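You operate a simulated robot arm through the tools that you are given. There is no shell and no other tool. Be economical: measure what you need, move in short steps, check, and stop when the job is done.

Carry out the task below with a simulated robot arm. There is one attempt and no reset: what you move stays moved.

Task
Dab grease on top of the pipe's end, slide it home, lock the coupling.
Fine: grease goes on with the yellow-handled brush, which goes back; shut the upper half, then turn the latch. Set down upright: yellow-handled brush. A coat counts when it lies all over at full strength: go over it till it gets no stronger.

Only the result counts: the job must be done as asked and must still hold three seconds after the hand-in. Knocking over, shifting, dropping, spilling or breaking anything else fails it.

Robot
A 7-joint arm with a two-finger parallel gripper, fixed in place. Base frame: the origin is at the foot of the arm, x ahead of it, y to its left, z up; the work surface is at about z = 0.86. Lengths are in m, angles in rad, forces in N, time in s.
With the tool pointing down near the work surface it reaches from about 0.38 to 0.9 m from the base axis. Its first joint turns from -2.007 to 2.007 rad. Payload 3.91 kg.
The tool frame sits at the grasp point between the pads (the TCP): z along the fingers, y along the line on which they close. The tips reach 0.03 m beyond it. The gripper opens to 0.11 m. The fingers are 0.02 m wide and 0.01 m thick; the gripper's body (0.048 by 0.112 m) begins 0.055 m behind the TCP.
Orientation is that of the tool frame in the base frame, as a unit quaternion [w, x, y, z]. With the fingers straight down and closing along the base's y, the tool's x points along the base's -x, its y along +y and its z along -z.

Tools
- The arm moves only by the tool servo_tool. Its argument "series" is a list of rows, each a list of 3 entries, a list of its own where there are three numbers: the shift along the base's x, y, z in units of 40 mm (1.0 is 40 mm), then the turn, a rotation vector about the base's x, y, z in units of 4 degrees (1.0 is 4 degrees), then the finger opening in m, from 0 to 0.11. In form: [[[x, y, z], [wx, wy, wz], grip], ...]. A call has 1 to 12 rows; each row shifts and turns the commanded pose from where the row before left it. A call with a number of a shift or a turn outside -1 to 1 is refused whole. Each row takes 0.2 s and may step no farther than 0.05 m and 0.15 rad from the row before; otherwise, or with a gripper value out of range, the whole call is refused. A pose out of reach is approached as far as the arm can. The call stops where the force on the tool passes 40 N (or 10 N more than at its start, if that is more) or the arm is blocked; 0.2 s more then pass. Each finger travels about 0.153 m/s and halts on what it meets, pressing with about 37 N; the grip force reading is that of the motor and also rises with nothing between the fingers. The clock runs only during rows and for 0.2 s after the last one: add rows that do not move to give the fingers time. It gives the time, the measured TCP pose, the force on the tool (base axes), the opening and the grip force at its end, in the units of the frame above (readings bear some noise), with the torque about the TCP (base axes, N m) and any sound that the robot's microphone picked up, and new pictures: "pictures" is both (left out), scene, wrist or none.
- Cameras (640 x 400 px; columns grow to the right, rows downward): "scene" is fixed at [0.2204, 0.5016, 1.5006]; the picture's right is [-0.74, -0.67, 0.00], its down [-0.40, 0.44, -0.80] and it looks along [0.54, -0.59, -0.60] (base axes); focal length 271 px, centre (320, 200). "wrist" rides on the gripper at [0.072, 0.017, -0.103] in the tool frame; the picture's right is [-0.23, 0.97, 0.00], its down [-0.76, -0.18, -0.62] and it looks along [-0.61, -0.14, 0.78] (tool axes); focal length 222 px, centre (320, 200). There is no depth. A picture from a camera that has moved, and an enlarged one, comes with that camera's place and axes in the base frame and with its lens.
- move_column(by): slides the trunk up (or, below 0, down) by that many m; the arm rides with it, the base frame stays. It gives what a move gives, with no picture.
- enlarge(camera, box): a new picture of the part [left, top, right, bottom] of that camera's present view, enlarged. It takes no simulated time.
- sign_off(): hands the job in; it is judged then, once.

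Work in short steps. Places have to be worked out from the pictures, the camera data and where the tool is seen: move nearer, look again, correct. Check each grasp and each placing, and mend what went wrong. You have 120 turns and 200 pictures in all, those below and enlarged ones among them. Open the gripper and draw the arm clear of the work before you hand the job in, unless the task says otherwise; then end with one line.

The tools are called after ">>>" as name(argument=value, ...) on one line, values as JSON. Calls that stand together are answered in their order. servo_tool: Moves the arm, as the interface text tells. Its arguments: {"type":"object","properties":{"series":{"type":"array","items":{"type":"array"}},"pictures":{"type":"string","enum":["both","scene","wrist","none"]}},"required":["series"]} The other tools are called the same way: move_column (by) slides the trunk up or down; enlarge (camera, box) takes an enlarged picture of a part of a camera's view; sign_off () hands the job in.

At the start:

```text
time_s: 0.0
tcp_pos: [0.5556, 0.017, 1.3401]
orientation: [0.0, 0.001, 1.0, 0.0]
wrist_force: [0.2, 0.1, 0.2]
moment: [0.04, -0.04, -0.02]
gripper_width: 0.11
finger_force: 0.1
trunk travel left (down, up): [-0.9, 0.09]
```

scene: 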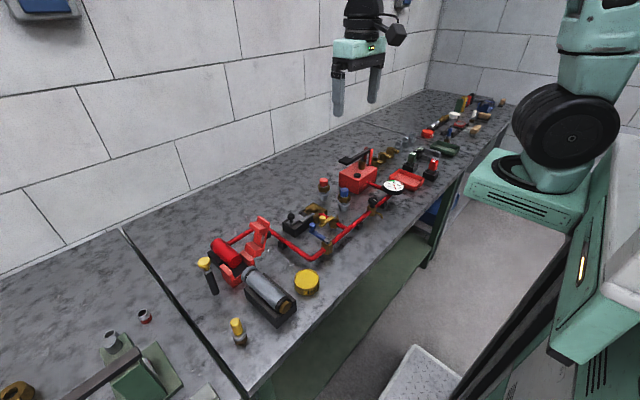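
wrist: 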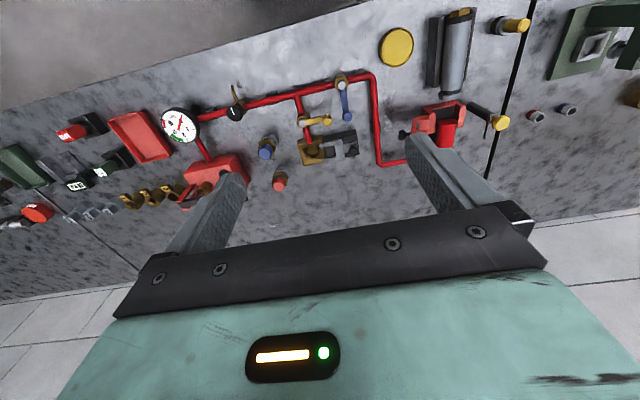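

I see the coupling (red, with open upper half), a grey pipe on a dark cradle, a yellow-handled brush near it, and another yellow-topped item. I'll enlarge both views to identify them.

>>> enlarge(camera="scene", box=[180, 200, 360, 360])

>>> enlarge(camera="wrist", box=[360, 0, 580, 180])

```text
2.50 times, centred on (270, 280) of scene
camera zoom: at [0.2204, 0.5016, 1.5006], right [-0.74, -0.67, 0.0], down [-0.4, 0.44, -0.8], along [0.54, -0.59, -0.6], focal length 677 px, centre (445, 0)
```

zoom: 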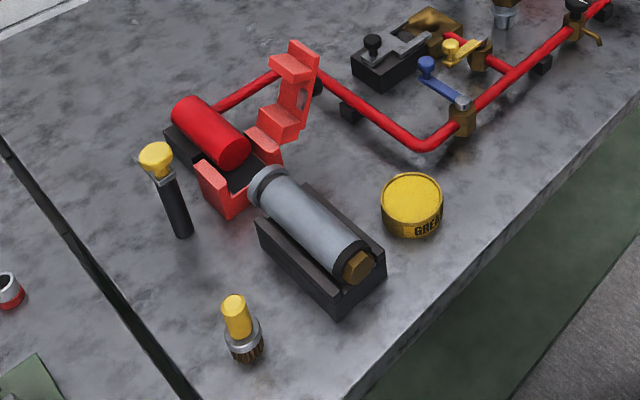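

```text
2.22 times, centred on (470, 90) of wrist
camera zoom: at [0.4825, 0.0328, 1.4448], right [0.23, 0.97, 0.0], down [0.76, -0.18, 0.62], along [0.61, -0.14, -0.78], focal length 494 px, centre (-13, 444)
```

zoom: 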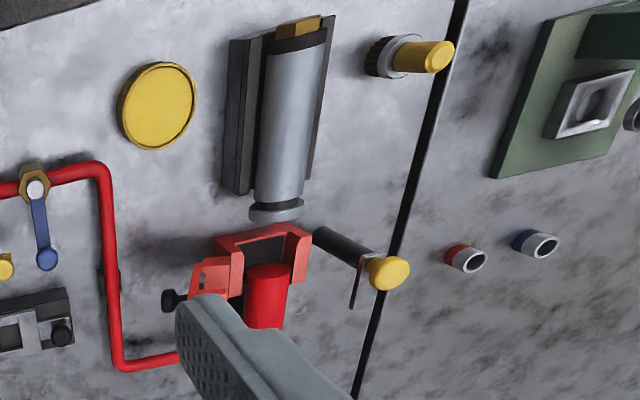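

Pipe axis is about y≈0.29 along x, brush near (0.575, 0.393). I'll move nearer, staying high, to look.

>>> servo_tool(series=[[[-0.14, 0.82, -0.6], [0, 0, 0], 0.11], [[-0.14, 0.82, -0.6], [0, 0, 0], 0.11], [[-0.14, 0.82, -0.6], [0, 0, 0], 0.11], [[-0.14, 0.82, -0.6], [0, 0, 0], 0.11], [[-0.14, 0.82, -0.6], [0, 0, 0], 0.11], [[-0.14, 0.82, -0.6], [0, 0, 0], 0.11], [[-0.14, 0.82, -0.6], [0, 0, 0], 0.11], [[-0.14, 0.82, -0.6], [0, 0, 0], 0.11], [[-0.14, 0.82, -0.6], [0, 0, 0], 0.11], [[-0.14, 0.82, -0.6], [0, 0, 0], 0.11]], pictures="both")

```text
time_s: 2.2
tcp_pos: [0.5005, 0.3434, 1.0964]
orientation: [0.0, 0.0, 1.0, 0.0]
wrist_force: [0.2, -0.9, -0.2]
moment: [0.0, -0.02, 0.01]
gripper_width: 0.1101
finger_force: 0.1
trunk travel left (down, up): [-0.9, 0.09]
camera wrist: at [0.4284, 0.3596, 1.2012], right [0.23, 0.97, 0.0], down [0.76, -0.18, 0.62], along [0.61, -0.14, -0.78], focal length 222 px, centre (320, 200)
```

scene: 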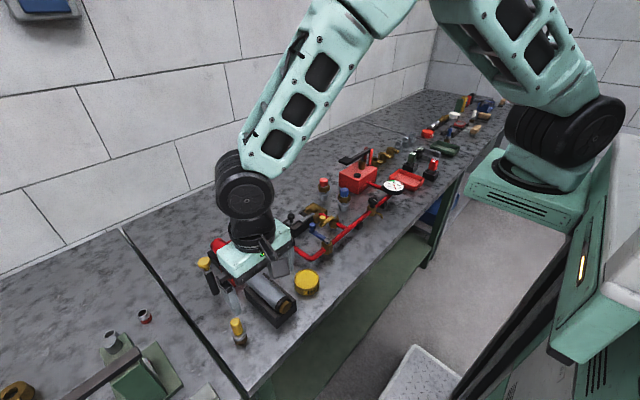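
wrist: 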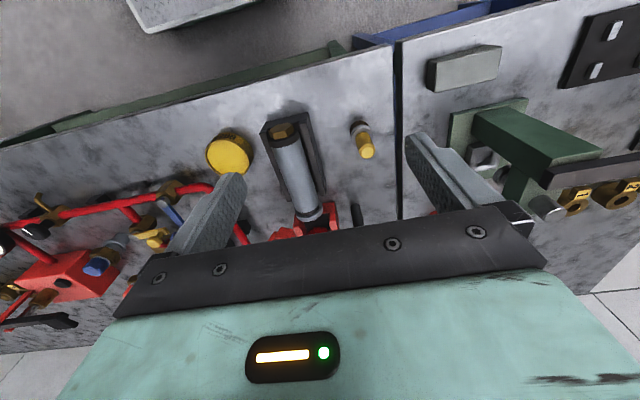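

The gripper hides the coupling; I'll move forward in x so it shows above the fingers.

>>> servo_tool(series=[[[0.9, 0, 0.2], [0, 0, 0], 0.11], [[0.9, 0, 0.2], [0, 0, 0], 0.11], [[0.9, 0, 0.2], [0, 0, 0], 0.11], [[0.9, 0, 0.2], [0, 0, 0], 0.11]], pictures="wrist")

>>> enlarge(camera="wrist", box=[180, 0, 440, 220])

```text
time_s: 3.2
tcp_pos: [0.6435, 0.3438, 1.1341]
orientation: [0.001, -0.001, 1.0, -0.001]
wrist_force: [-0.2, 0.6, -0.1]
moment: [0.0, -0.02, 0.0]
gripper_width: 0.1101
finger_force: 0.2
trunk travel left (down, up): [-0.9, 0.09]
camera wrist: at [0.5688, 0.3609, 1.2381], right [0.23, 0.97, 0.0], down [0.76, -0.18, 0.62], along [0.61, -0.14, -0.78], focal length 222 px, centre (320, 200)
```

wrist: 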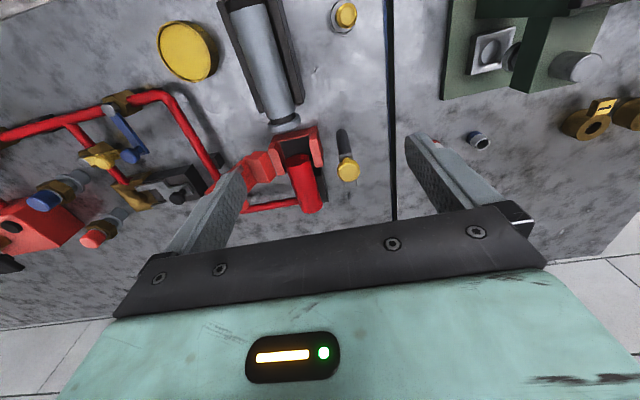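

```text
1.82 times, centred on (310, 110) of wrist
camera zoom: at [0.5688, 0.3609, 1.2381], right [0.23, 0.97, 0.0], down [0.76, -0.18, 0.62], along [0.61, -0.14, -0.78], focal length 404 px, centre (338, 364)
```

zoom: 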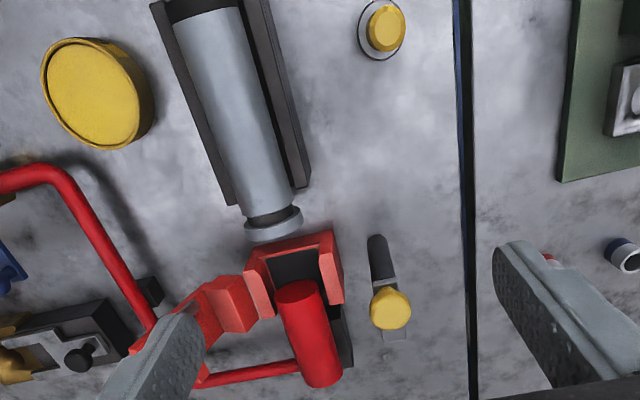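

>>> enlarge(camera="wrist", box=[250, 110, 390, 220])

>>> enlarge(camera="scene", box=[190, 230, 310, 330])

```text
3.64 times, centred on (320, 165) of wrist
camera zoom: at [0.5688, 0.3609, 1.2381], right [0.23, 0.97, 0.0], down [0.76, -0.18, 0.62], along [0.61, -0.14, -0.78], focal length 808 px, centre (320, 327)
```

zoom: 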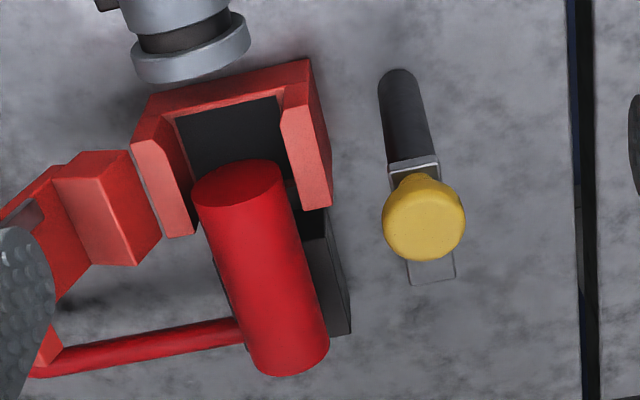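

```text
4.00 times, centred on (250, 280) of scene
camera zoom: at [0.2204, 0.5016, 1.5006], right [-0.74, -0.67, 0.0], down [-0.4, 0.44, -0.8], along [0.54, -0.59, -0.6], focal length 1083 px, centre (600, -120)
```

zoom: 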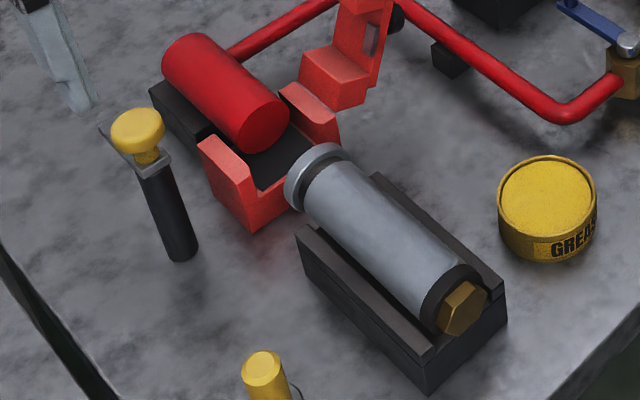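

The latch is the black post with yellow knob and a blade pointing +x; the brush is at about (0.572, 0.392). I go above it.

>>> servo_tool(series=[[[-0.447, 0.307, -0.8], [0, 0, 0], 0.07], [[-0.447, 0.307, -0.8], [0, 0, 0], 0.07], [[-0.447, 0.307, -0.8], [0, 0, 0], 0.07], [[-0.447, 0.307, -0.8], [0, 0, 0], 0.07]], pictures="both")

```text
time_s: 4.2
tcp_pos: [0.574, 0.3952, 1.006]
orientation: [-0.001, 0.0, 1.0, 0.0]
wrist_force: [0.2, -0.3, 0.5]
moment: [0.02, -0.02, -0.01]
gripper_width: 0.07
finger_force: 0.1
trunk travel left (down, up): [-0.9, 0.09]
camera wrist: at [0.5013, 0.4107, 1.1101], right [0.23, 0.97, 0.0], down [0.76, -0.18, 0.62], along [0.61, -0.14, -0.78], focal length 222 px, centre (320, 200)
```

scene: 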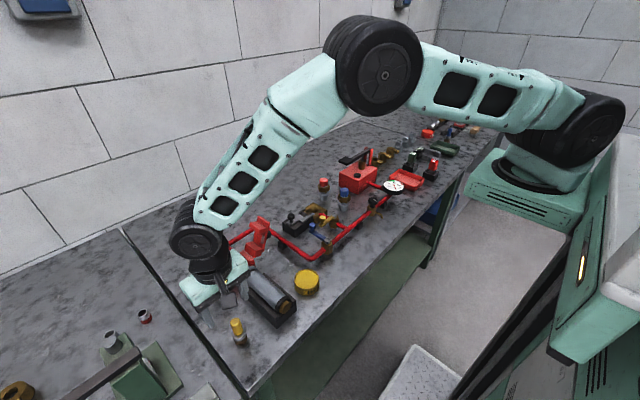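
wrist: 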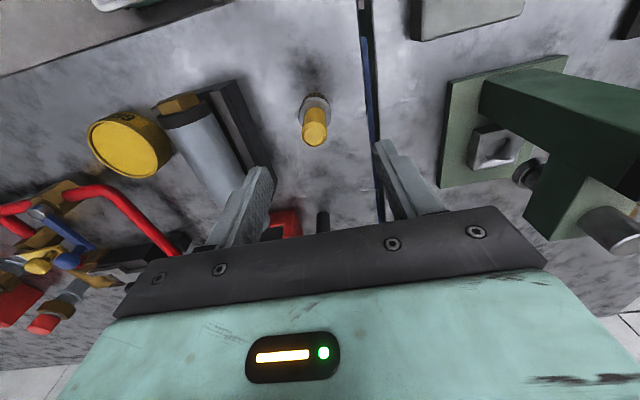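

Brush refined to (0.574, 0.390). Descend to z≈0.927 and close.

>>> servo_tool(series=[[[0, -0.12, -0.65], [0, 0, 0], 0.07], [[0, 0, -0.65], [0, 0, 0], 0.07], [[0, 0, -0.65], [0, 0, 0], 0.07]], pictures="both")

```text
time_s: 5.0
tcp_pos: [0.5748, 0.3888, 0.9266]
orientation: [0.0, -0.001, 1.0, 0.0]
wrist_force: [0.4, -0.7, 0.4]
moment: [0.01, -0.01, 0.0]
gripper_width: 0.0703
finger_force: 0.0
trunk travel left (down, up): [-0.9, 0.09]
camera wrist: at [0.5006, 0.4049, 1.0315], right [0.23, 0.97, 0.0], down [0.76, -0.18, 0.62], along [0.61, -0.14, -0.78], focal length 222 px, centre (320, 200)
```

scene: 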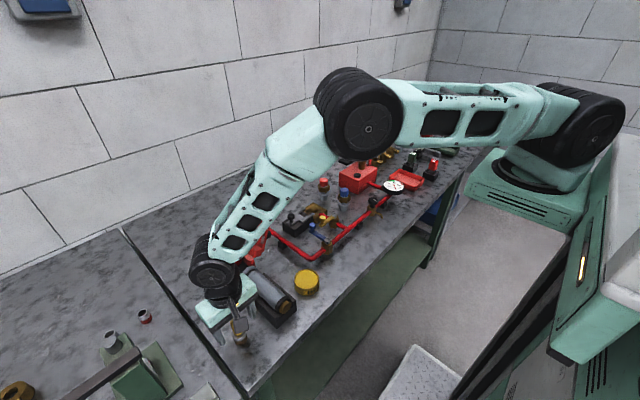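
wrist: 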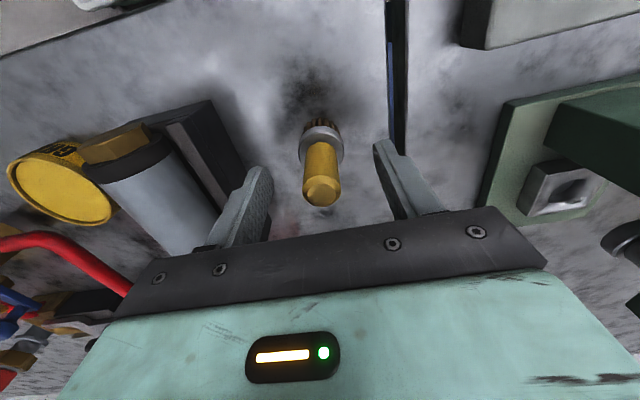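

Centred. Lower 7 mm more and close.

>>> servo_tool(series=[[[0, 0, -0.17], [0, 0, 0], 0.07], [[0, 0, 0], [0, 0, 0], 0.0], [[0, 0, 0], [0, 0, 0], 0.0], [[0, 0, 0], [0, 0, 0], 0.0]], pictures="wrist")

```text
time_s: 6.0
tcp_pos: [0.5727, 0.3872, 0.9205]
orientation: [0.0, 0.0, 1.0, 0.0]
wrist_force: [-0.4, -0.2, -0.4]
moment: [0.0, -0.02, 0.02]
gripper_width: 0.0308
finger_force: 37.1
trunk travel left (down, up): [-0.9, 0.09]
camera wrist: at [0.4998, 0.4046, 1.0244], right [0.23, 0.97, 0.0], down [0.76, -0.18, 0.62], along [0.61, -0.14, -0.78], focal length 222 px, centre (320, 200)
```

wrist: 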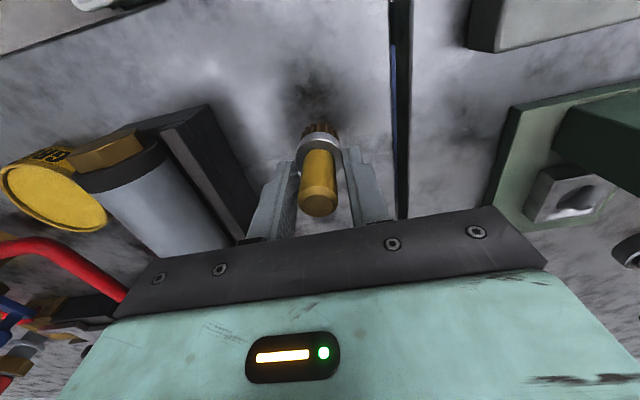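

The tips seem to clamp the ferrule (0.031 wide) rather than the handle. I'll open, raise 10 mm, and re-close.

>>> servo_tool(series=[[[0, 0, 0], [0, 0, 0], 0.06], [[0, 0, 0], [0, 0, 0], 0.06], [[0, 0.04, 0.3], [0, 0, 0], 0.06], [[0, 0, 0], [0, 0, 0], 0.0], [[0, 0, 0], [0, 0, 0], 0.0], [[0, 0, 0], [0, 0, 0], 0.0]], pictures="wrist")

```text
time_s: 7.4
tcp_pos: [0.5712, 0.3894, 0.9328]
orientation: [0.0, 0.0, 1.0, 0.0]
wrist_force: [0.6, -0.6, -0.3]
moment: [-0.02, -0.02, -0.02]
gripper_width: 0.0197
finger_force: 36.9
trunk travel left (down, up): [-0.9, 0.09]
camera wrist: at [0.4984, 0.4053, 1.0367], right [0.23, 0.97, 0.0], down [0.76, -0.18, 0.62], along [0.61, -0.14, -0.78], focal length 222 px, centre (320, 200)
```

wrist: 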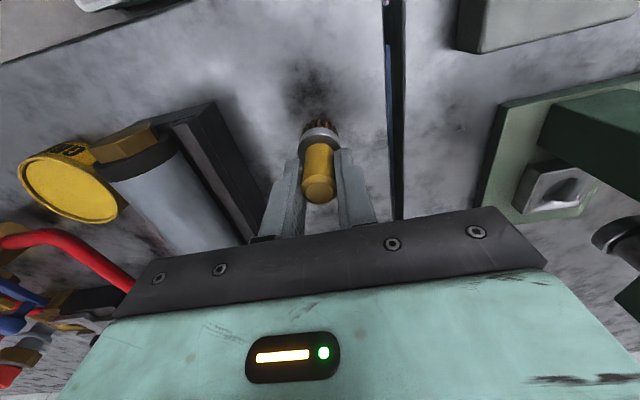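

Handle gripped (0.020). Lift to z≈1.06 and travel over the grease tin at about (0.557, 0.188).

>>> servo_tool(series=[[[0, 0, 0.8], [0, 0, 0], 0.0], [[0, 0, 0.8], [0, 0, 0], 0.0], [[0, 0, 0.8], [0, 0, 0], 0.0], [[0, 0, 0.8], [0, 0, 0], 0.0], [[-0.07, -1, 0], [0, 0, 0], 0.0], [[-0.07, -1, 0], [0, 0, 0], 0.0], [[-0.07, -1, 0], [0, 0, 0], 0.0], [[-0.07, -1, 0], [0, 0, 0], 0.0], [[-0.07, -1, 0], [0, 0, 0], 0.0], [[0, 0, -0.6], [0, 0, 0], 0.0]], pictures="both")

>>> enlarge(camera="scene", box=[190, 200, 370, 320])

```text
time_s: 9.6
tcp_pos: [0.5562, 0.1895, 1.0347]
orientation: [0.0, 0.001, 1.0, -0.001]
wrist_force: [0.9, -0.8, -1.2]
moment: [0.05, 0.01, 0.03]
gripper_width: 0.0198
finger_force: 37.0
trunk travel left (down, up): [-0.9, 0.09]
camera wrist: at [0.4834, 0.2062, 1.1389], right [0.23, 0.97, 0.0], down [0.76, -0.18, 0.62], along [0.61, -0.14, -0.78], focal length 222 px, centre (320, 200)
```

scene: 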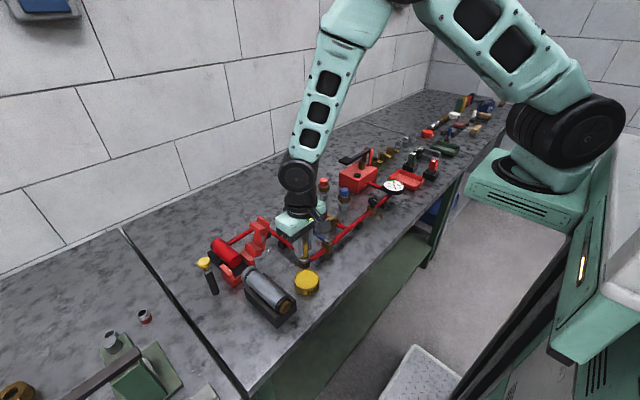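
wrist: 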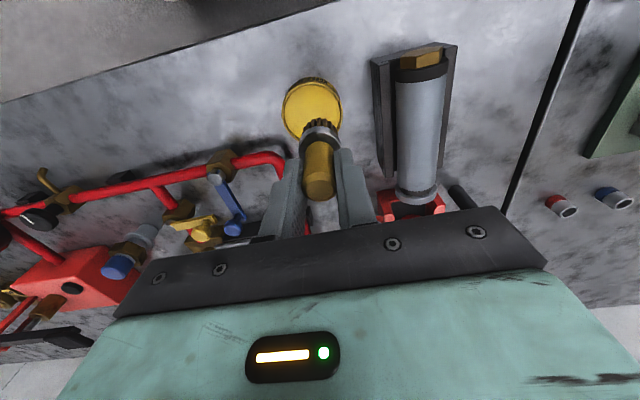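

```text
3.33 times, centred on (280, 260) of scene
camera zoom: at [0.2204, 0.5016, 1.5006], right [-0.74, -0.67, 0.0], down [-0.4, 0.44, -0.8], along [0.54, -0.59, -0.6], focal length 902 px, centre (453, 0)
```

zoom: 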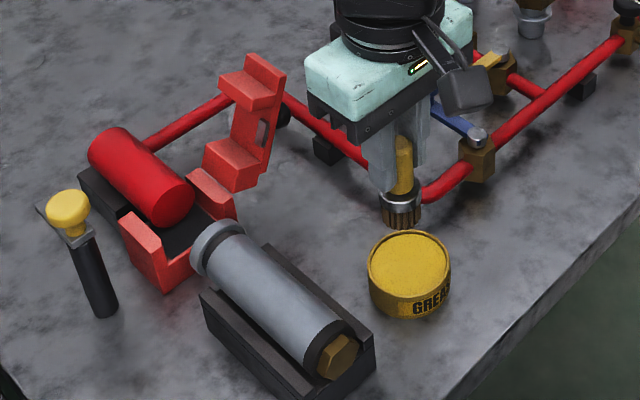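

Above the tin with a clean view. Descend gently until contact with the grease.

>>> servo_tool(series=[[[-0.05, -0.08, -0.6], [0, 0, 0], 0.0], [[0, 0, -0.6], [0, 0, 0], 0.0], [[0, 0, -0.4], [0, 0, 0], 0.0], [[0, 0, -0.15], [0, 0, 0], 0.0]], pictures="wrist")

>>> enlarge(camera="scene", box=[250, 200, 370, 320])

```text
time_s: 10.6
tcp_pos: [0.5528, 0.1869, 0.9636]
orientation: [0.0, 0.0, 1.0, 0.0]
wrist_force: [0.0, 0.7, -1.1]
moment: [0.03, -0.03, 0.02]
gripper_width: 0.0199
finger_force: 37.5
trunk travel left (down, up): [-0.9, 0.09]
camera wrist: at [0.4811, 0.2042, 1.0682], right [0.23, 0.97, 0.0], down [0.76, -0.18, 0.62], along [0.61, -0.14, -0.78], focal length 222 px, centre (320, 200)
```

wrist: 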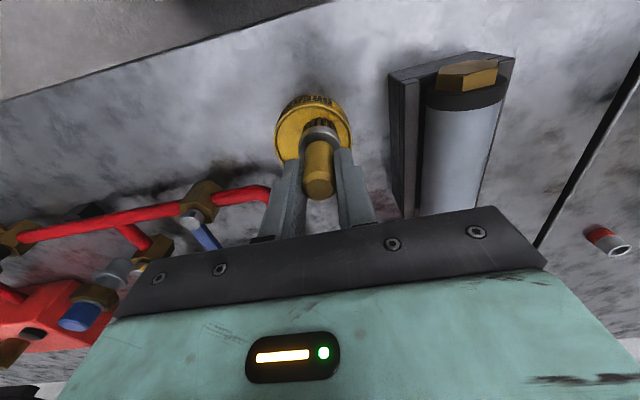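

```text
3.33 times, centred on (310, 260) of scene
camera zoom: at [0.2204, 0.5016, 1.5006], right [-0.74, -0.67, 0.0], down [-0.4, 0.44, -0.8], along [0.54, -0.59, -0.6], focal length 902 px, centre (353, 0)
```

zoom: 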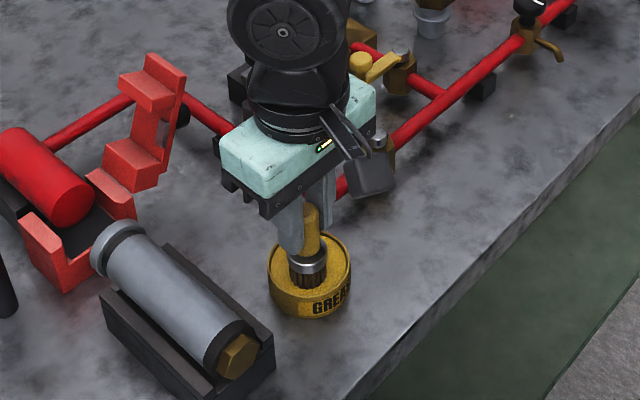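

No force yet; lower in 2 mm steps and see whether contact shows.

>>> servo_tool(series=[[[0, 0, -0.06], [0, 0, 0], 0.0], [[0, 0, -0.06], [0, 0, 0], 0.0], [[0, 0, 0], [0, 0, 0], 0.0]], pictures="none")

>>> enlarge(camera="scene", box=[280, 240, 340, 300])

```text
time_s: 11.4
tcp_pos: [0.5541, 0.1875, 0.9613]
orientation: [0.001, -0.001, 1.0, 0.002]
wrist_force: [-5.1, -2.7, 33.8]
moment: [-0.57, 0.09, 0.0]
gripper_width: 0.0201
finger_force: 36.8
trunk travel left (down, up): [-0.9, 0.09]
```

```text
6.67 times, centred on (310, 270) of scene
camera zoom: at [0.2204, 0.5016, 1.5006], right [-0.74, -0.67, 0.0], down [-0.4, 0.44, -0.8], along [0.54, -0.59, -0.6], focal length 1805 px, centre (387, -267)
```

zoom: 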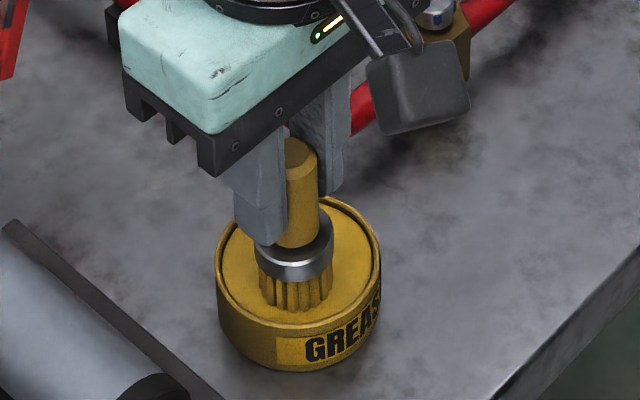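

Contact at z≈0.962 (34 N) and the bristles look yellow. Lift and move above the pipe's ring end at about (0.655, 0.292).

>>> servo_tool(series=[[[0, 0, 0.6], [0, 0, 0], 0.0], [[0, 0, 0.95], [0, 0, 0], 0.0], [[0, 0, 0.95], [0, 0, 0], 0.0], [[0.63, 0.655, 0], [0, 0, 0], 0.0], [[0.63, 0.655, 0], [0, 0, 0], 0.0], [[0.63, 0.655, 0], [0, 0, 0], 0.0], [[0.63, 0.655, 0], [0, 0, 0], 0.0], [[0, 0, 0], [0, 0, 0], 0.0]], pictures="wrist")

>>> enlarge(camera="scene", box=[200, 200, 320, 320])

>>> enlarge(camera="wrist", box=[260, 90, 380, 210])

```text
time_s: 13.2
tcp_pos: [0.6536, 0.2908, 1.0606]
orientation: [0.0, 0.0, 1.0, 0.001]
wrist_force: [0.2, 0.0, -0.6]
moment: [0.04, 0.0, 0.02]
gripper_width: 0.0198
finger_force: 37.3
trunk travel left (down, up): [-0.9, 0.09]
camera wrist: at [0.5817, 0.3069, 1.1654], right [0.23, 0.97, 0.0], down [0.76, -0.18, 0.62], along [0.61, -0.14, -0.78], focal length 222 px, centre (320, 200)
```

wrist: 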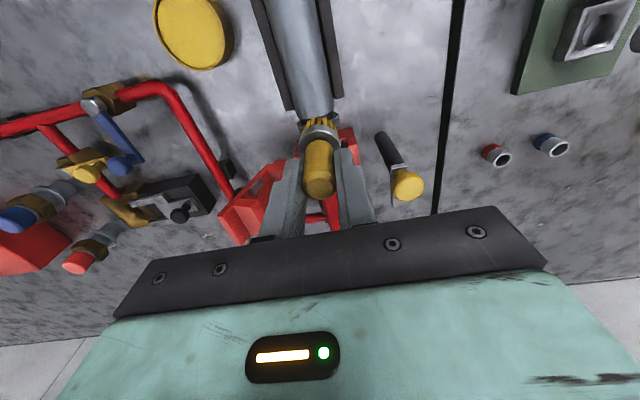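

```text
3.33 times, centred on (260, 260) of scene
camera zoom: at [0.2204, 0.5016, 1.5006], right [-0.74, -0.67, 0.0], down [-0.4, 0.44, -0.8], along [0.54, -0.59, -0.6], focal length 902 px, centre (520, 0)
```

zoom: 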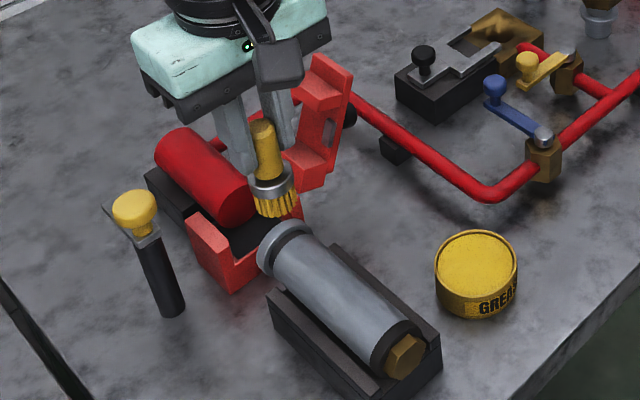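

```text
3.33 times, centred on (320, 150) of wrist
camera zoom: at [0.5817, 0.3069, 1.1654], right [0.23, 0.97, 0.0], down [0.76, -0.18, 0.62], along [0.61, -0.14, -0.78], focal length 740 px, centre (320, 367)
```

zoom: 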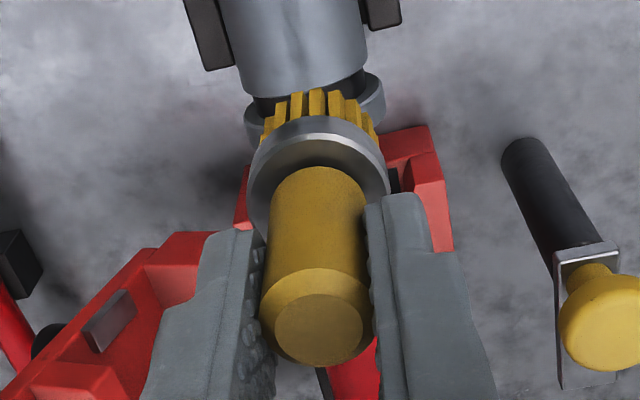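

Bristles are loaded. Ring top estimated at x≈0.662, z≈0.942; move above it and descend until near contact.

>>> servo_tool(series=[[[0.2, 0.03, -0.4], [0, 0, 0], 0.0], [[0, 0, -0.4], [0, 0, 0], 0.0], [[0, 0, -0.25], [0, 0, 0], 0.0], [[0, 0, 0], [0, 0, 0], 0.0]], pictures="none")

>>> enlarge(camera="scene", box=[220, 230, 300, 310])

```text
time_s: 14.2
tcp_pos: [0.665, 0.292, 1.0192]
orientation: [0.0, 0.0, 1.0, -0.001]
wrist_force: [-0.1, 0.4, -0.7]
moment: [0.0, 0.02, -0.01]
gripper_width: 0.02
finger_force: 36.9
trunk travel left (down, up): [-0.9, 0.09]
```

```text
5.00 times, centred on (260, 270) of scene
camera zoom: at [0.2204, 0.5016, 1.5006], right [-0.74, -0.67, 0.0], down [-0.4, 0.44, -0.8], along [0.54, -0.59, -0.6], focal length 1354 px, centre (620, -150)
```

zoom: 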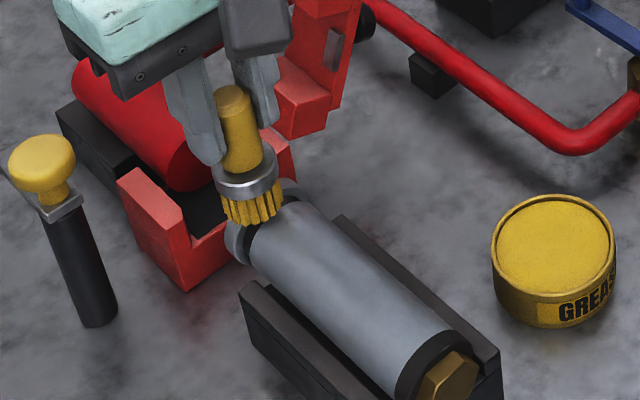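

Almost touching, right over the ring. Lower in small steps.

>>> servo_tool(series=[[[-0.05, 0, -0.06], [0, 0, 0], 0.0], [[0, 0, -0.06], [0, 0, 0], 0.0], [[0, 0, 0], [0, 0, 0], 0.0]], pictures="none")

```text
time_s: 15.0
tcp_pos: [0.6616, 0.2927, 1.016]
orientation: [0.001, 0.001, 1.0, 0.001]
wrist_force: [-1.2, -3.8, 13.3]
moment: [-0.35, 0.05, 0.03]
gripper_width: 0.0199
finger_force: 37.1
trunk travel left (down, up): [-0.9, 0.09]
```

Contact with 13 N at z≈1.016. Lift a few cm, back off and look at what was coated.

>>> servo_tool(series=[[[0, 0, 0.5], [0, 0, 0], 0.0], [[0, 0, 0.8], [0, 0, 0], 0.0], [[0.5, 0, 0.5], [0, 0, 0], 0.0], [[0.5, 0, 0], [0, 0, 0], 0.0]], pictures="none")

>>> enlarge(camera="scene", box=[230, 250, 300, 310])

>>> enlarge(camera="wrist", box=[240, 0, 400, 140])

```text
time_s: 16.0
tcp_pos: [0.7011, 0.2939, 1.0856]
orientation: [0.0, 0.0, 1.0, 0.0]
wrist_force: [-1.0, 0.8, -0.7]
moment: [0.01, -0.01, 0.04]
gripper_width: 0.0201
finger_force: 36.8
trunk travel left (down, up): [-0.9, 0.09]
```

```text
6.67 times, centred on (265, 280) of scene
camera zoom: at [0.2204, 0.5016, 1.5006], right [-0.74, -0.67, 0.0], down [-0.4, 0.44, -0.8], along [0.54, -0.59, -0.6], focal length 1805 px, centre (687, -333)
```

zoom: 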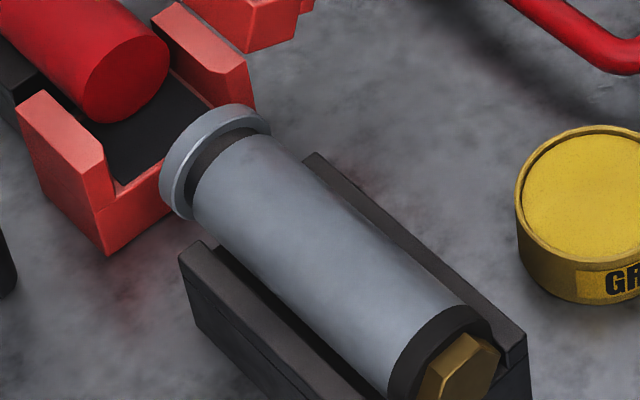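

```text
2.86 times, centred on (320, 70) of wrist
camera zoom: at [0.6284, 0.31, 1.1898], right [0.23, 0.97, 0.0], down [0.76, -0.18, 0.62], along [0.61, -0.14, -0.78], focal length 635 px, centre (320, 571)
```

zoom: 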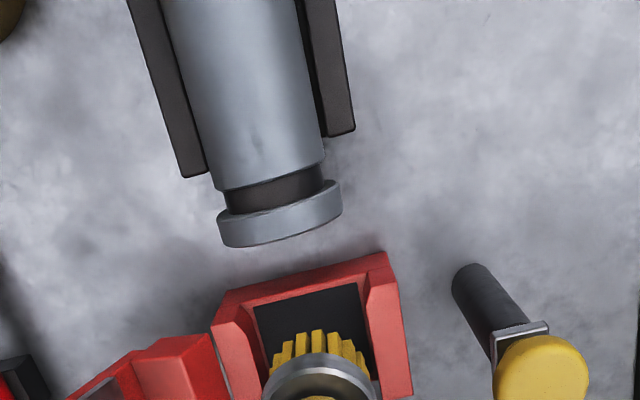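

No grease visible yet after a single dab. Ring spans x≈0.661–0.672, body ends at ≈0.653. I'll go down on the ring again and stroke a little along y and x.

>>> servo_tool(series=[[[-0.45, -0.03, -0.6], [0, 0, 0], 0.0], [[-0.45, 0, -0.6], [0, 0, 0], 0.0], [[0, 0, -0.43], [0, 0, 0], 0.0], [[0, 0, -0.1], [0, 0, 0], 0.0], [[0, 0.15, 0], [0, 0, 0], 0.0], [[0, -0.15, 0], [0, 0, 0], 0.0], [[0, -0.15, 0], [0, 0, 0], 0.0], [[0, 0.15, 0], [0, 0, 0], 0.0]], pictures="none")

>>> enlarge(camera="scene", box=[230, 250, 300, 310])

```text
time_s: 17.8
tcp_pos: [0.6667, 0.2906, 1.016]
orientation: [0.0, 0.0, 1.0, 0.0]
wrist_force: [-0.5, -2.1, 6.8]
moment: [-0.3, -0.04, -0.01]
gripper_width: 0.0198
finger_force: 36.3
trunk travel left (down, up): [-0.9, 0.09]
```

```text
6.67 times, centred on (265, 280) of scene
camera zoom: at [0.2204, 0.5016, 1.5006], right [-0.74, -0.67, 0.0], down [-0.4, 0.44, -0.8], along [0.54, -0.59, -0.6], focal length 1805 px, centre (687, -333)
```

zoom: 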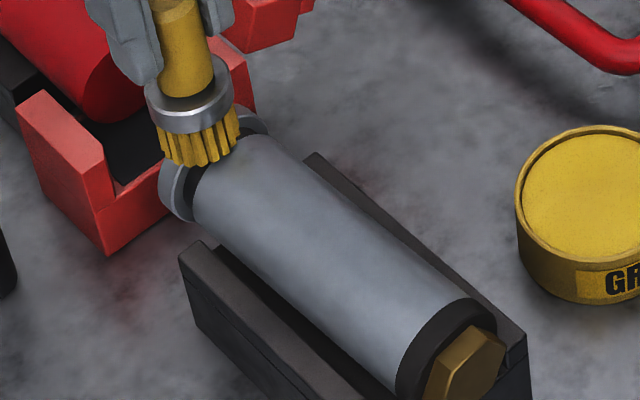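

Light contact. Lift and check for colour on the ring.

>>> servo_tool(series=[[[0, 0, 0.5], [0, 0, 0], 0.0], [[0, 0, 0.8], [0, 0, 0], 0.0], [[0.5, 0, 0.5], [0, 0, 0], 0.0], [[0.5, 0, 0], [0, 0, 0], 0.0]], pictures="none")

>>> enlarge(camera="wrist", box=[270, 20, 350, 90])

>>> enlarge(camera="scene", box=[240, 255, 285, 295])

```text
time_s: 18.8
tcp_pos: [0.7048, 0.2928, 1.0876]
orientation: [0.0, -0.001, 1.0, 0.001]
wrist_force: [-0.6, -0.8, -0.7]
moment: [0.01, -0.02, 0.01]
gripper_width: 0.0197
finger_force: 37.0
trunk travel left (down, up): [-0.9, 0.09]
```

```text
5.71 times, centred on (310, 55) of wrist
camera zoom: at [0.633, 0.3099, 1.1932], right [0.23, 0.97, 0.0], down [0.76, -0.18, 0.62], along [0.61, -0.14, -0.78], focal length 1269 px, centre (377, 1029)
```

zoom: 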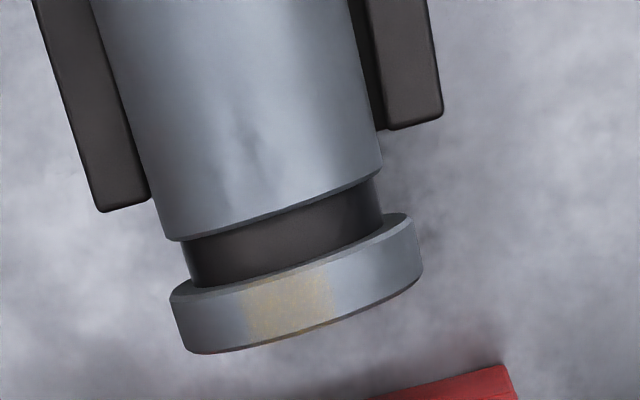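

```text
10.00 times, centred on (262, 275) of scene
camera zoom: at [0.2204, 0.5016, 1.5006], right [-0.74, -0.67, 0.0], down [-0.4, 0.44, -0.8], along [0.54, -0.59, -0.6], focal length 2707 px, centre (895, -550)
```

zoom: 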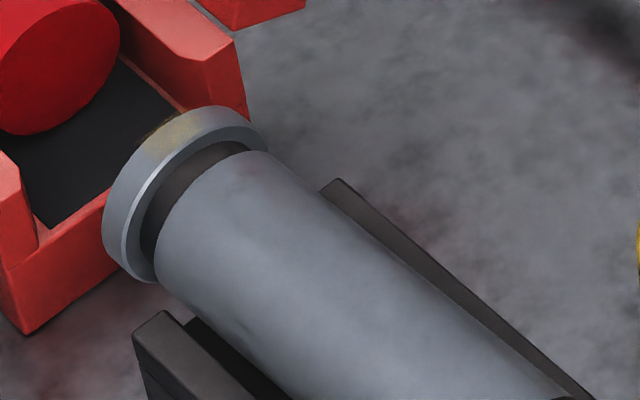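

A faint yellow patch has appeared on the ring's crown (y≈0.287). Go over it repeatedly with y strokes.

>>> servo_tool(series=[[[-0.47, -0.06, -0.6], [0, 0, 0], 0.0], [[-0.47, -0.06, -0.6], [0, 0, 0], 0.0], [[0, 0, -0.5], [0, 0, 0], 0.0], [[0, 0, -0.15], [0, 0, 0], 0.0], [[0, 0.25, 0], [0, 0, 0], 0.0], [[0, -0.25, 0], [0, 0, 0], 0.0], [[0, -0.25, 0], [0, 0, 0], 0.0], [[0, 0.25, 0], [0, 0, 0], 0.0], [[0, 0.25, 0], [0, 0, 0], 0.0], [[0, -0.25, 0], [0, 0, 0], 0.0], [[0, -0.25, 0], [0, 0, 0], 0.0], [[0, 0.25, 0], [0, 0, 0], 0.0]], pictures="none")

>>> servo_tool(series=[[[0, 0, 0.5], [0, 0, 0], 0.0], [[0, 0, 0.8], [0, 0, 0], 0.0], [[0.5, 0, 0.5], [0, 0, 0], 0.0], [[0.5, 0, 0], [0, 0, 0], 0.0]], pictures="none")

>>> enlarge(camera="wrist", box=[270, 20, 350, 90])

```text
time_s: 21.4
tcp_pos: [0.6701, 0.2853, 1.0138]
orientation: [0.0, 0.0, 1.0, -0.001]
wrist_force: [1.6, -4.9, 17.5]
moment: [-0.37, -0.21, 0.03]
gripper_width: 0.0199
finger_force: 37.5
trunk travel left (down, up): [-0.9, 0.09]
```

```text
time_s: 22.4
tcp_pos: [0.7094, 0.2871, 1.0841]
orientation: [-0.001, 0.0, 1.0, 0.0]
wrist_force: [-0.2, -0.1, -1.2]
moment: [-0.06, -0.04, -0.02]
gripper_width: 0.0197
finger_force: 37.4
trunk travel left (down, up): [-0.9, 0.09]
```

```text
5.71 times, centred on (310, 55) of wrist
camera zoom: at [0.636, 0.3038, 1.1886], right [0.23, 0.97, 0.0], down [0.76, -0.18, 0.62], along [0.61, -0.14, -0.78], focal length 1269 px, centre (377, 1029)
```

zoom: 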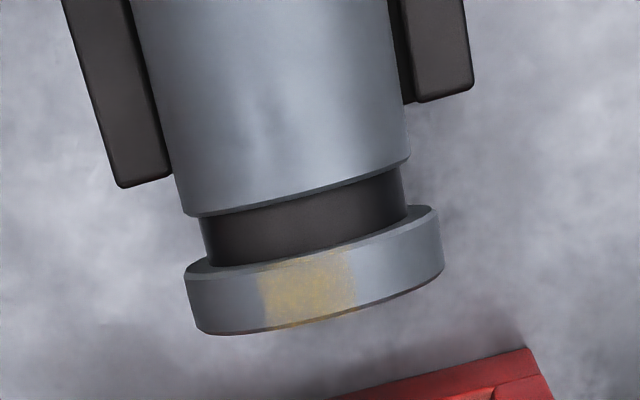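

Coat strengthening. Another pass of strokes.

>>> servo_tool(series=[[[-0.5, 0, -0.6], [0, 0, 0], 0.0], [[-0.5, 0, -0.6], [0, 0, 0], 0.0], [[0, 0, -0.5], [0, 0, 0], 0.0], [[0, 0, -0.1], [0, 0, 0], 0.0], [[0, 0.25, 0], [0, 0, 0], 0.0], [[0, -0.25, 0], [0, 0, 0], 0.0], [[0, -0.25, 0], [0, 0, 0], 0.0], [[0, 0.25, 0], [0, 0, 0], 0.0], [[0, 0.25, 0], [0, 0, 0], 0.0], [[0, -0.25, 0], [0, 0, 0], 0.0], [[0, -0.25, 0], [0, 0, 0], 0.0], [[0, 0.25, 0], [0, 0, 0], 0.0]], pictures="none")

>>> servo_tool(series=[[[0, 0.25, 0], [0, 0, 0], 0.0], [[0, -0.25, 0], [0, 0, 0], 0.0], [[0, -0.25, 0], [0, 0, 0], 0.0], [[0, 0.25, 0], [0, 0, 0], 0.0], [[0, 0.25, 0], [0, 0, 0], 0.0], [[0, -0.25, 0], [0, 0, 0], 0.0], [[0, -0.25, 0], [0, 0, 0], 0.0], [[0, 0.25, 0], [0, 0, 0], 0.0], [[0, 0, 0.5], [0, 0, 0], 0.0], [[0, 0, 0.8], [0, 0, 0], 0.0], [[0.5, 0, 0.5], [0, 0, 0], 0.0], [[0.5, 0, 0], [0, 0, 0], 0.0]], pictures="none")

>>> enlarge(camera="wrist", box=[270, 20, 350, 90])

>>> enlarge(camera="wrist", box=[240, 30, 400, 170])

```text
time_s: 25.0
tcp_pos: [0.6666, 0.2874, 1.014]
orientation: [-0.002, -0.001, 1.0, -0.001]
wrist_force: [2.2, 3.4, 17.7]
moment: [0.38, -0.11, 0.04]
gripper_width: 0.0189
finger_force: 37.0
trunk travel left (down, up): [-0.9, 0.09]
```

```text
time_s: 27.6
tcp_pos: [0.7092, 0.2861, 1.0876]
orientation: [0.0, 0.0, 1.0, 0.0]
wrist_force: [-0.4, -0.1, -0.8]
moment: [0.03, 0.0, 0.02]
gripper_width: 0.0189
finger_force: 37.1
trunk travel left (down, up): [-0.9, 0.09]
```

```text
5.71 times, centred on (310, 55) of wrist
camera zoom: at [0.6356, 0.3033, 1.1919], right [0.23, 0.97, 0.0], down [0.76, -0.18, 0.62], along [0.61, -0.14, -0.78], focal length 1269 px, centre (377, 1029)
```

zoom: 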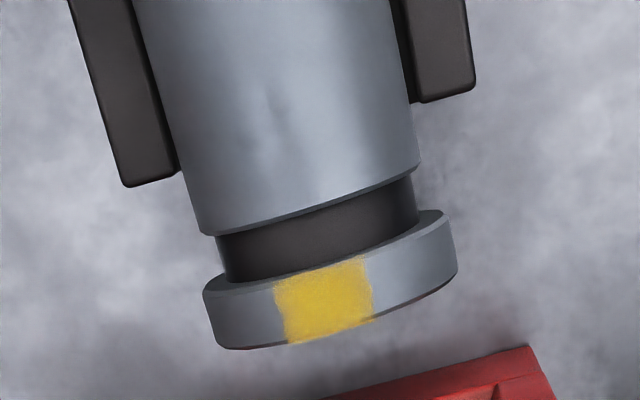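

```text
2.86 times, centred on (320, 100) of wrist
camera zoom: at [0.6356, 0.3033, 1.1919], right [0.23, 0.97, 0.0], down [0.76, -0.18, 0.62], along [0.61, -0.14, -0.78], focal length 635 px, centre (320, 486)
```

zoom: 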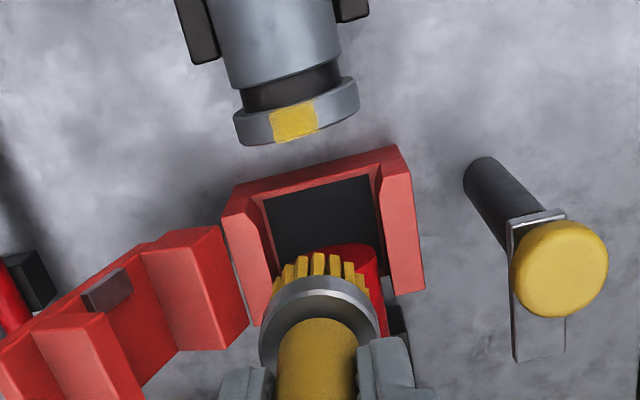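

Strong yellow now; one more pass to verify that it has saturated.

>>> servo_tool(series=[[[-0.5, 0, -0.6], [0, 0, 0], 0.0], [[-0.55, 0, -0.6], [0, 0, 0], 0.0], [[0, 0, -0.5], [0, 0, 0], 0.0], [[0, 0, -0.15], [0, 0, 0], 0.0], [[0, 0.25, 0], [0, 0, 0], 0.0], [[0, -0.25, 0], [0, 0, 0], 0.0], [[0, -0.25, 0], [0, 0, 0], 0.0], [[0, 0.25, 0], [0, 0, 0], 0.0], [[0.1, 0.25, 0], [0, 0, 0], 0.0], [[0, -0.25, 0], [0, 0, 0], 0.0], [[0, -0.25, 0], [0, 0, 0], 0.0], [[0, 0.25, 0], [0, 0, 0], 0.0]], pictures="none")

>>> servo_tool(series=[[[0, 0.25, 0], [0, 0, 0], 0.0], [[0, -0.25, 0], [0, 0, 0], 0.0], [[0, -0.25, 0], [0, 0, 0], 0.0], [[0, 0.25, 0], [0, 0, 0], 0.0], [[-0.2, 0.25, 0], [0, 0, 0], 0.0], [[0, -0.25, 0], [0, 0, 0], 0.0], [[0, -0.25, 0], [0, 0, 0], 0.0], [[0.1, 0.25, 0], [0, 0, 0], 0.0], [[0, 0, 0.5], [0, 0, 0], 0.0], [[0, 0, 0.8], [0, 0, 0], 0.0], [[0.5, 0, 0.5], [0, 0, 0], 0.0], [[0.5, 0, 0], [0, 0, 0], 0.0]], pictures="none")

>>> enlarge(camera="wrist", box=[270, 20, 350, 90])

>>> enlarge(camera="scene", box=[210, 180, 310, 300])

```text
time_s: 30.2
tcp_pos: [0.6692, 0.2857, 1.0138]
orientation: [0.0, 0.0, 1.0, 0.0]
wrist_force: [0.9, -1.6, 10.0]
moment: [-0.17, -0.03, 0.01]
gripper_width: 0.0187
finger_force: 36.9
trunk travel left (down, up): [-0.9, 0.09]
```

```text
time_s: 32.8
tcp_pos: [0.7074, 0.2856, 1.0854]
orientation: [-0.001, 0.0, 1.0, 0.0]
wrist_force: [0.6, 0.2, 0.2]
moment: [0.02, -0.03, 0.01]
gripper_width: 0.0187
finger_force: 36.9
trunk travel left (down, up): [-0.9, 0.09]
```

```text
5.71 times, centred on (310, 55) of wrist
camera zoom: at [0.6336, 0.3027, 1.1888], right [0.23, 0.97, 0.0], down [0.76, -0.18, 0.62], along [0.61, -0.14, -0.78], focal length 1269 px, centre (377, 1029)
```

zoom: 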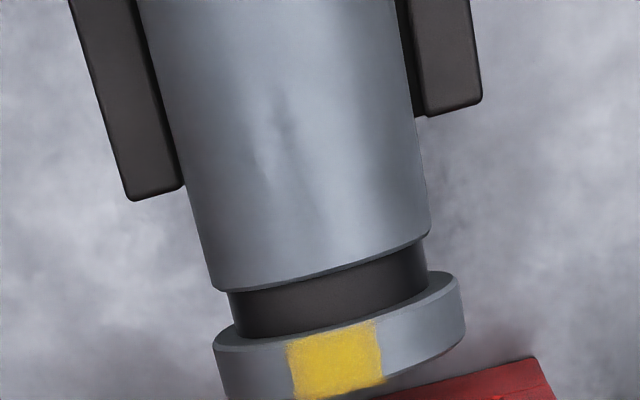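

```text
3.33 times, centred on (260, 240) of scene
camera zoom: at [0.2204, 0.5016, 1.5006], right [-0.74, -0.67, 0.0], down [-0.4, 0.44, -0.8], along [0.54, -0.59, -0.6], focal length 902 px, centre (520, 67)
```

zoom: 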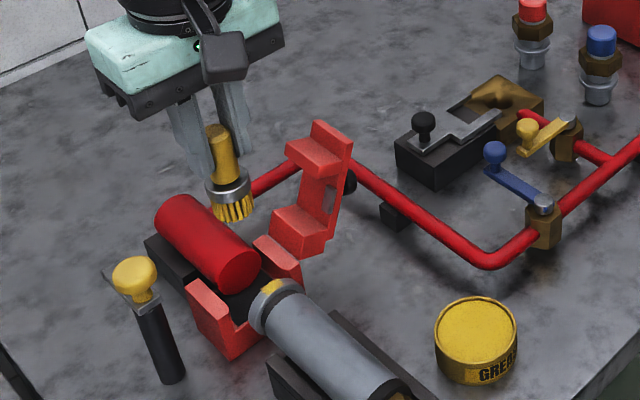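

The coat no longer changes: saturated. Now check the brush's posture in the grip before returning it.

>>> servo_tool(series=[[[-0.5, 0.6, 0.3], [0, 0, 0], 0.0], [[-0.9, 0.6, 0], [0, 0, 0], 0.0], [[-0.9, 0.6, 0], [0, 0, 0], 0.0], [[-0.9, 0.6, 0], [0, 0, 0], 0.0], [[-0.2, 0.2, 0], [0, 0, 0], 0.0]], pictures="wrist")

>>> enlarge(camera="scene", box=[180, 210, 320, 350])

>>> enlarge(camera="wrist", box=[260, 90, 380, 210])

```text
time_s: 34.0
tcp_pos: [0.5667, 0.3902, 1.0968]
orientation: [-0.001, 0.0, 1.0, 0.0]
wrist_force: [-0.2, -0.4, -1.8]
moment: [-0.01, 0.02, -0.01]
gripper_width: 0.0187
finger_force: 37.3
trunk travel left (down, up): [-0.9, 0.09]
camera wrist: at [0.4952, 0.4074, 1.201], right [0.23, 0.97, 0.0], down [0.76, -0.18, 0.62], along [0.61, -0.14, -0.78], focal length 222 px, centre (320, 200)
```

wrist: 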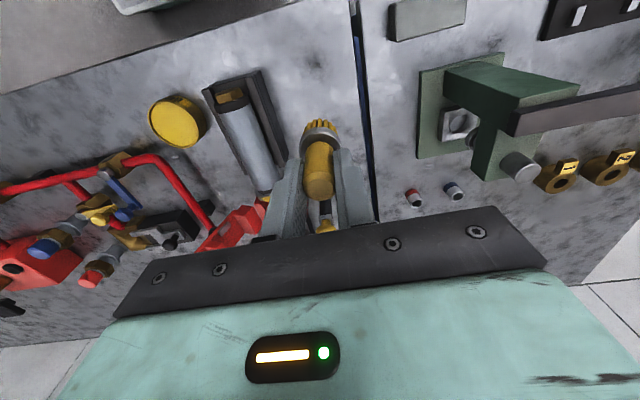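

```text
2.86 times, centred on (250, 280) of scene
camera zoom: at [0.2204, 0.5016, 1.5006], right [-0.74, -0.67, 0.0], down [-0.4, 0.44, -0.8], along [0.54, -0.59, -0.6], focal length 774 px, centre (520, -29)
```

zoom: 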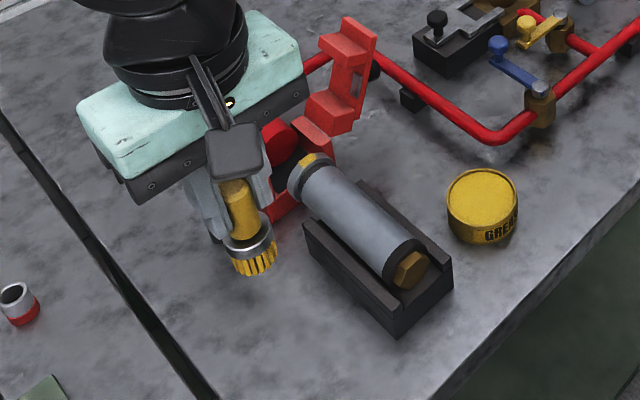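

```text
3.33 times, centred on (320, 150) of wrist
camera zoom: at [0.4952, 0.4074, 1.201], right [0.23, 0.97, 0.0], down [0.76, -0.18, 0.62], along [0.61, -0.14, -0.78], focal length 740 px, centre (320, 367)
```

zoom: 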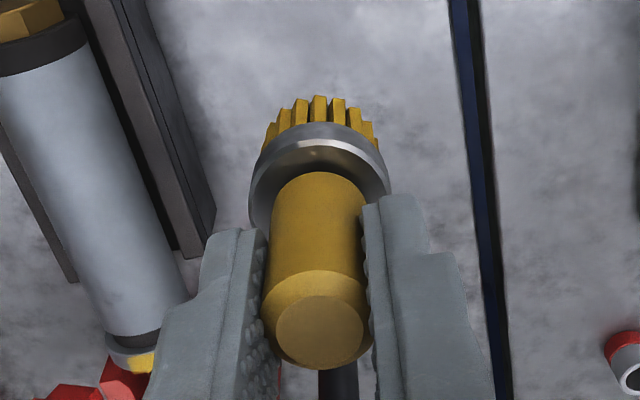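

Brush is upright. Lower to the original spot (0.571, 0.389), ending slowly.

>>> servo_tool(series=[[[0.1, 0, -0.8], [0, 0, 0], 0.0], [[0, 0, -0.9], [0, 0, 0], 0.0], [[0, 0, -0.9], [0, 0, 0], 0.0], [[0, 0, -0.9], [0, 0, 0], 0.0], [[0, 0, -0.4], [0, 0, 0], 0.0], [[0, 0, -0.1], [0, 0, 0], 0.0], [[0, 0, 0], [0, 0, 0], 0.0]], pictures="none")

```text
time_s: 35.6
tcp_pos: [0.576, 0.3928, 0.9372]
orientation: [0.002, -0.001, 1.0, 0.001]
wrist_force: [-0.8, -1.6, 14.0]
moment: [-0.18, 0.31, 0.05]
gripper_width: 0.0187
finger_force: 37.1
trunk travel left (down, up): [-0.9, 0.09]
```

Contact already (14 N) at a slightly offset spot; lift 4 mm, correct by 4/3 mm, and set down.

>>> servo_tool(series=[[[0, 0, 0.12], [0, 0, 0], 0.0], [[-0.1, -0.07, 0], [0, 0, 0], 0.0], [[0, 0, 0], [0, 0, 0], 0.0], [[0, 0, -0.1], [0, 0, 0], 0.0], [[0, 0, 0], [0, 0, 0], 0.0]], pictures="none")

>>> enlarge(camera="scene", box=[190, 250, 310, 360])

```text
time_s: 36.8
tcp_pos: [0.5711, 0.3891, 0.9363]
orientation: [0.0, -0.001, 1.0, 0.0]
wrist_force: [-0.4, -1.7, 3.1]
moment: [-0.09, 0.11, 0.02]
gripper_width: 0.0189
finger_force: 36.5
trunk travel left (down, up): [-0.9, 0.09]
```

```text
3.64 times, centred on (250, 305) of scene
camera zoom: at [0.2204, 0.5016, 1.5006], right [-0.74, -0.67, 0.0], down [-0.4, 0.44, -0.8], along [0.54, -0.59, -0.6], focal length 984 px, centre (574, -182)
```

zoom: 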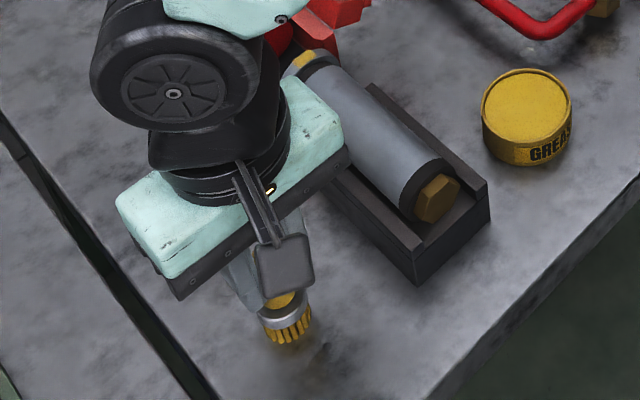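

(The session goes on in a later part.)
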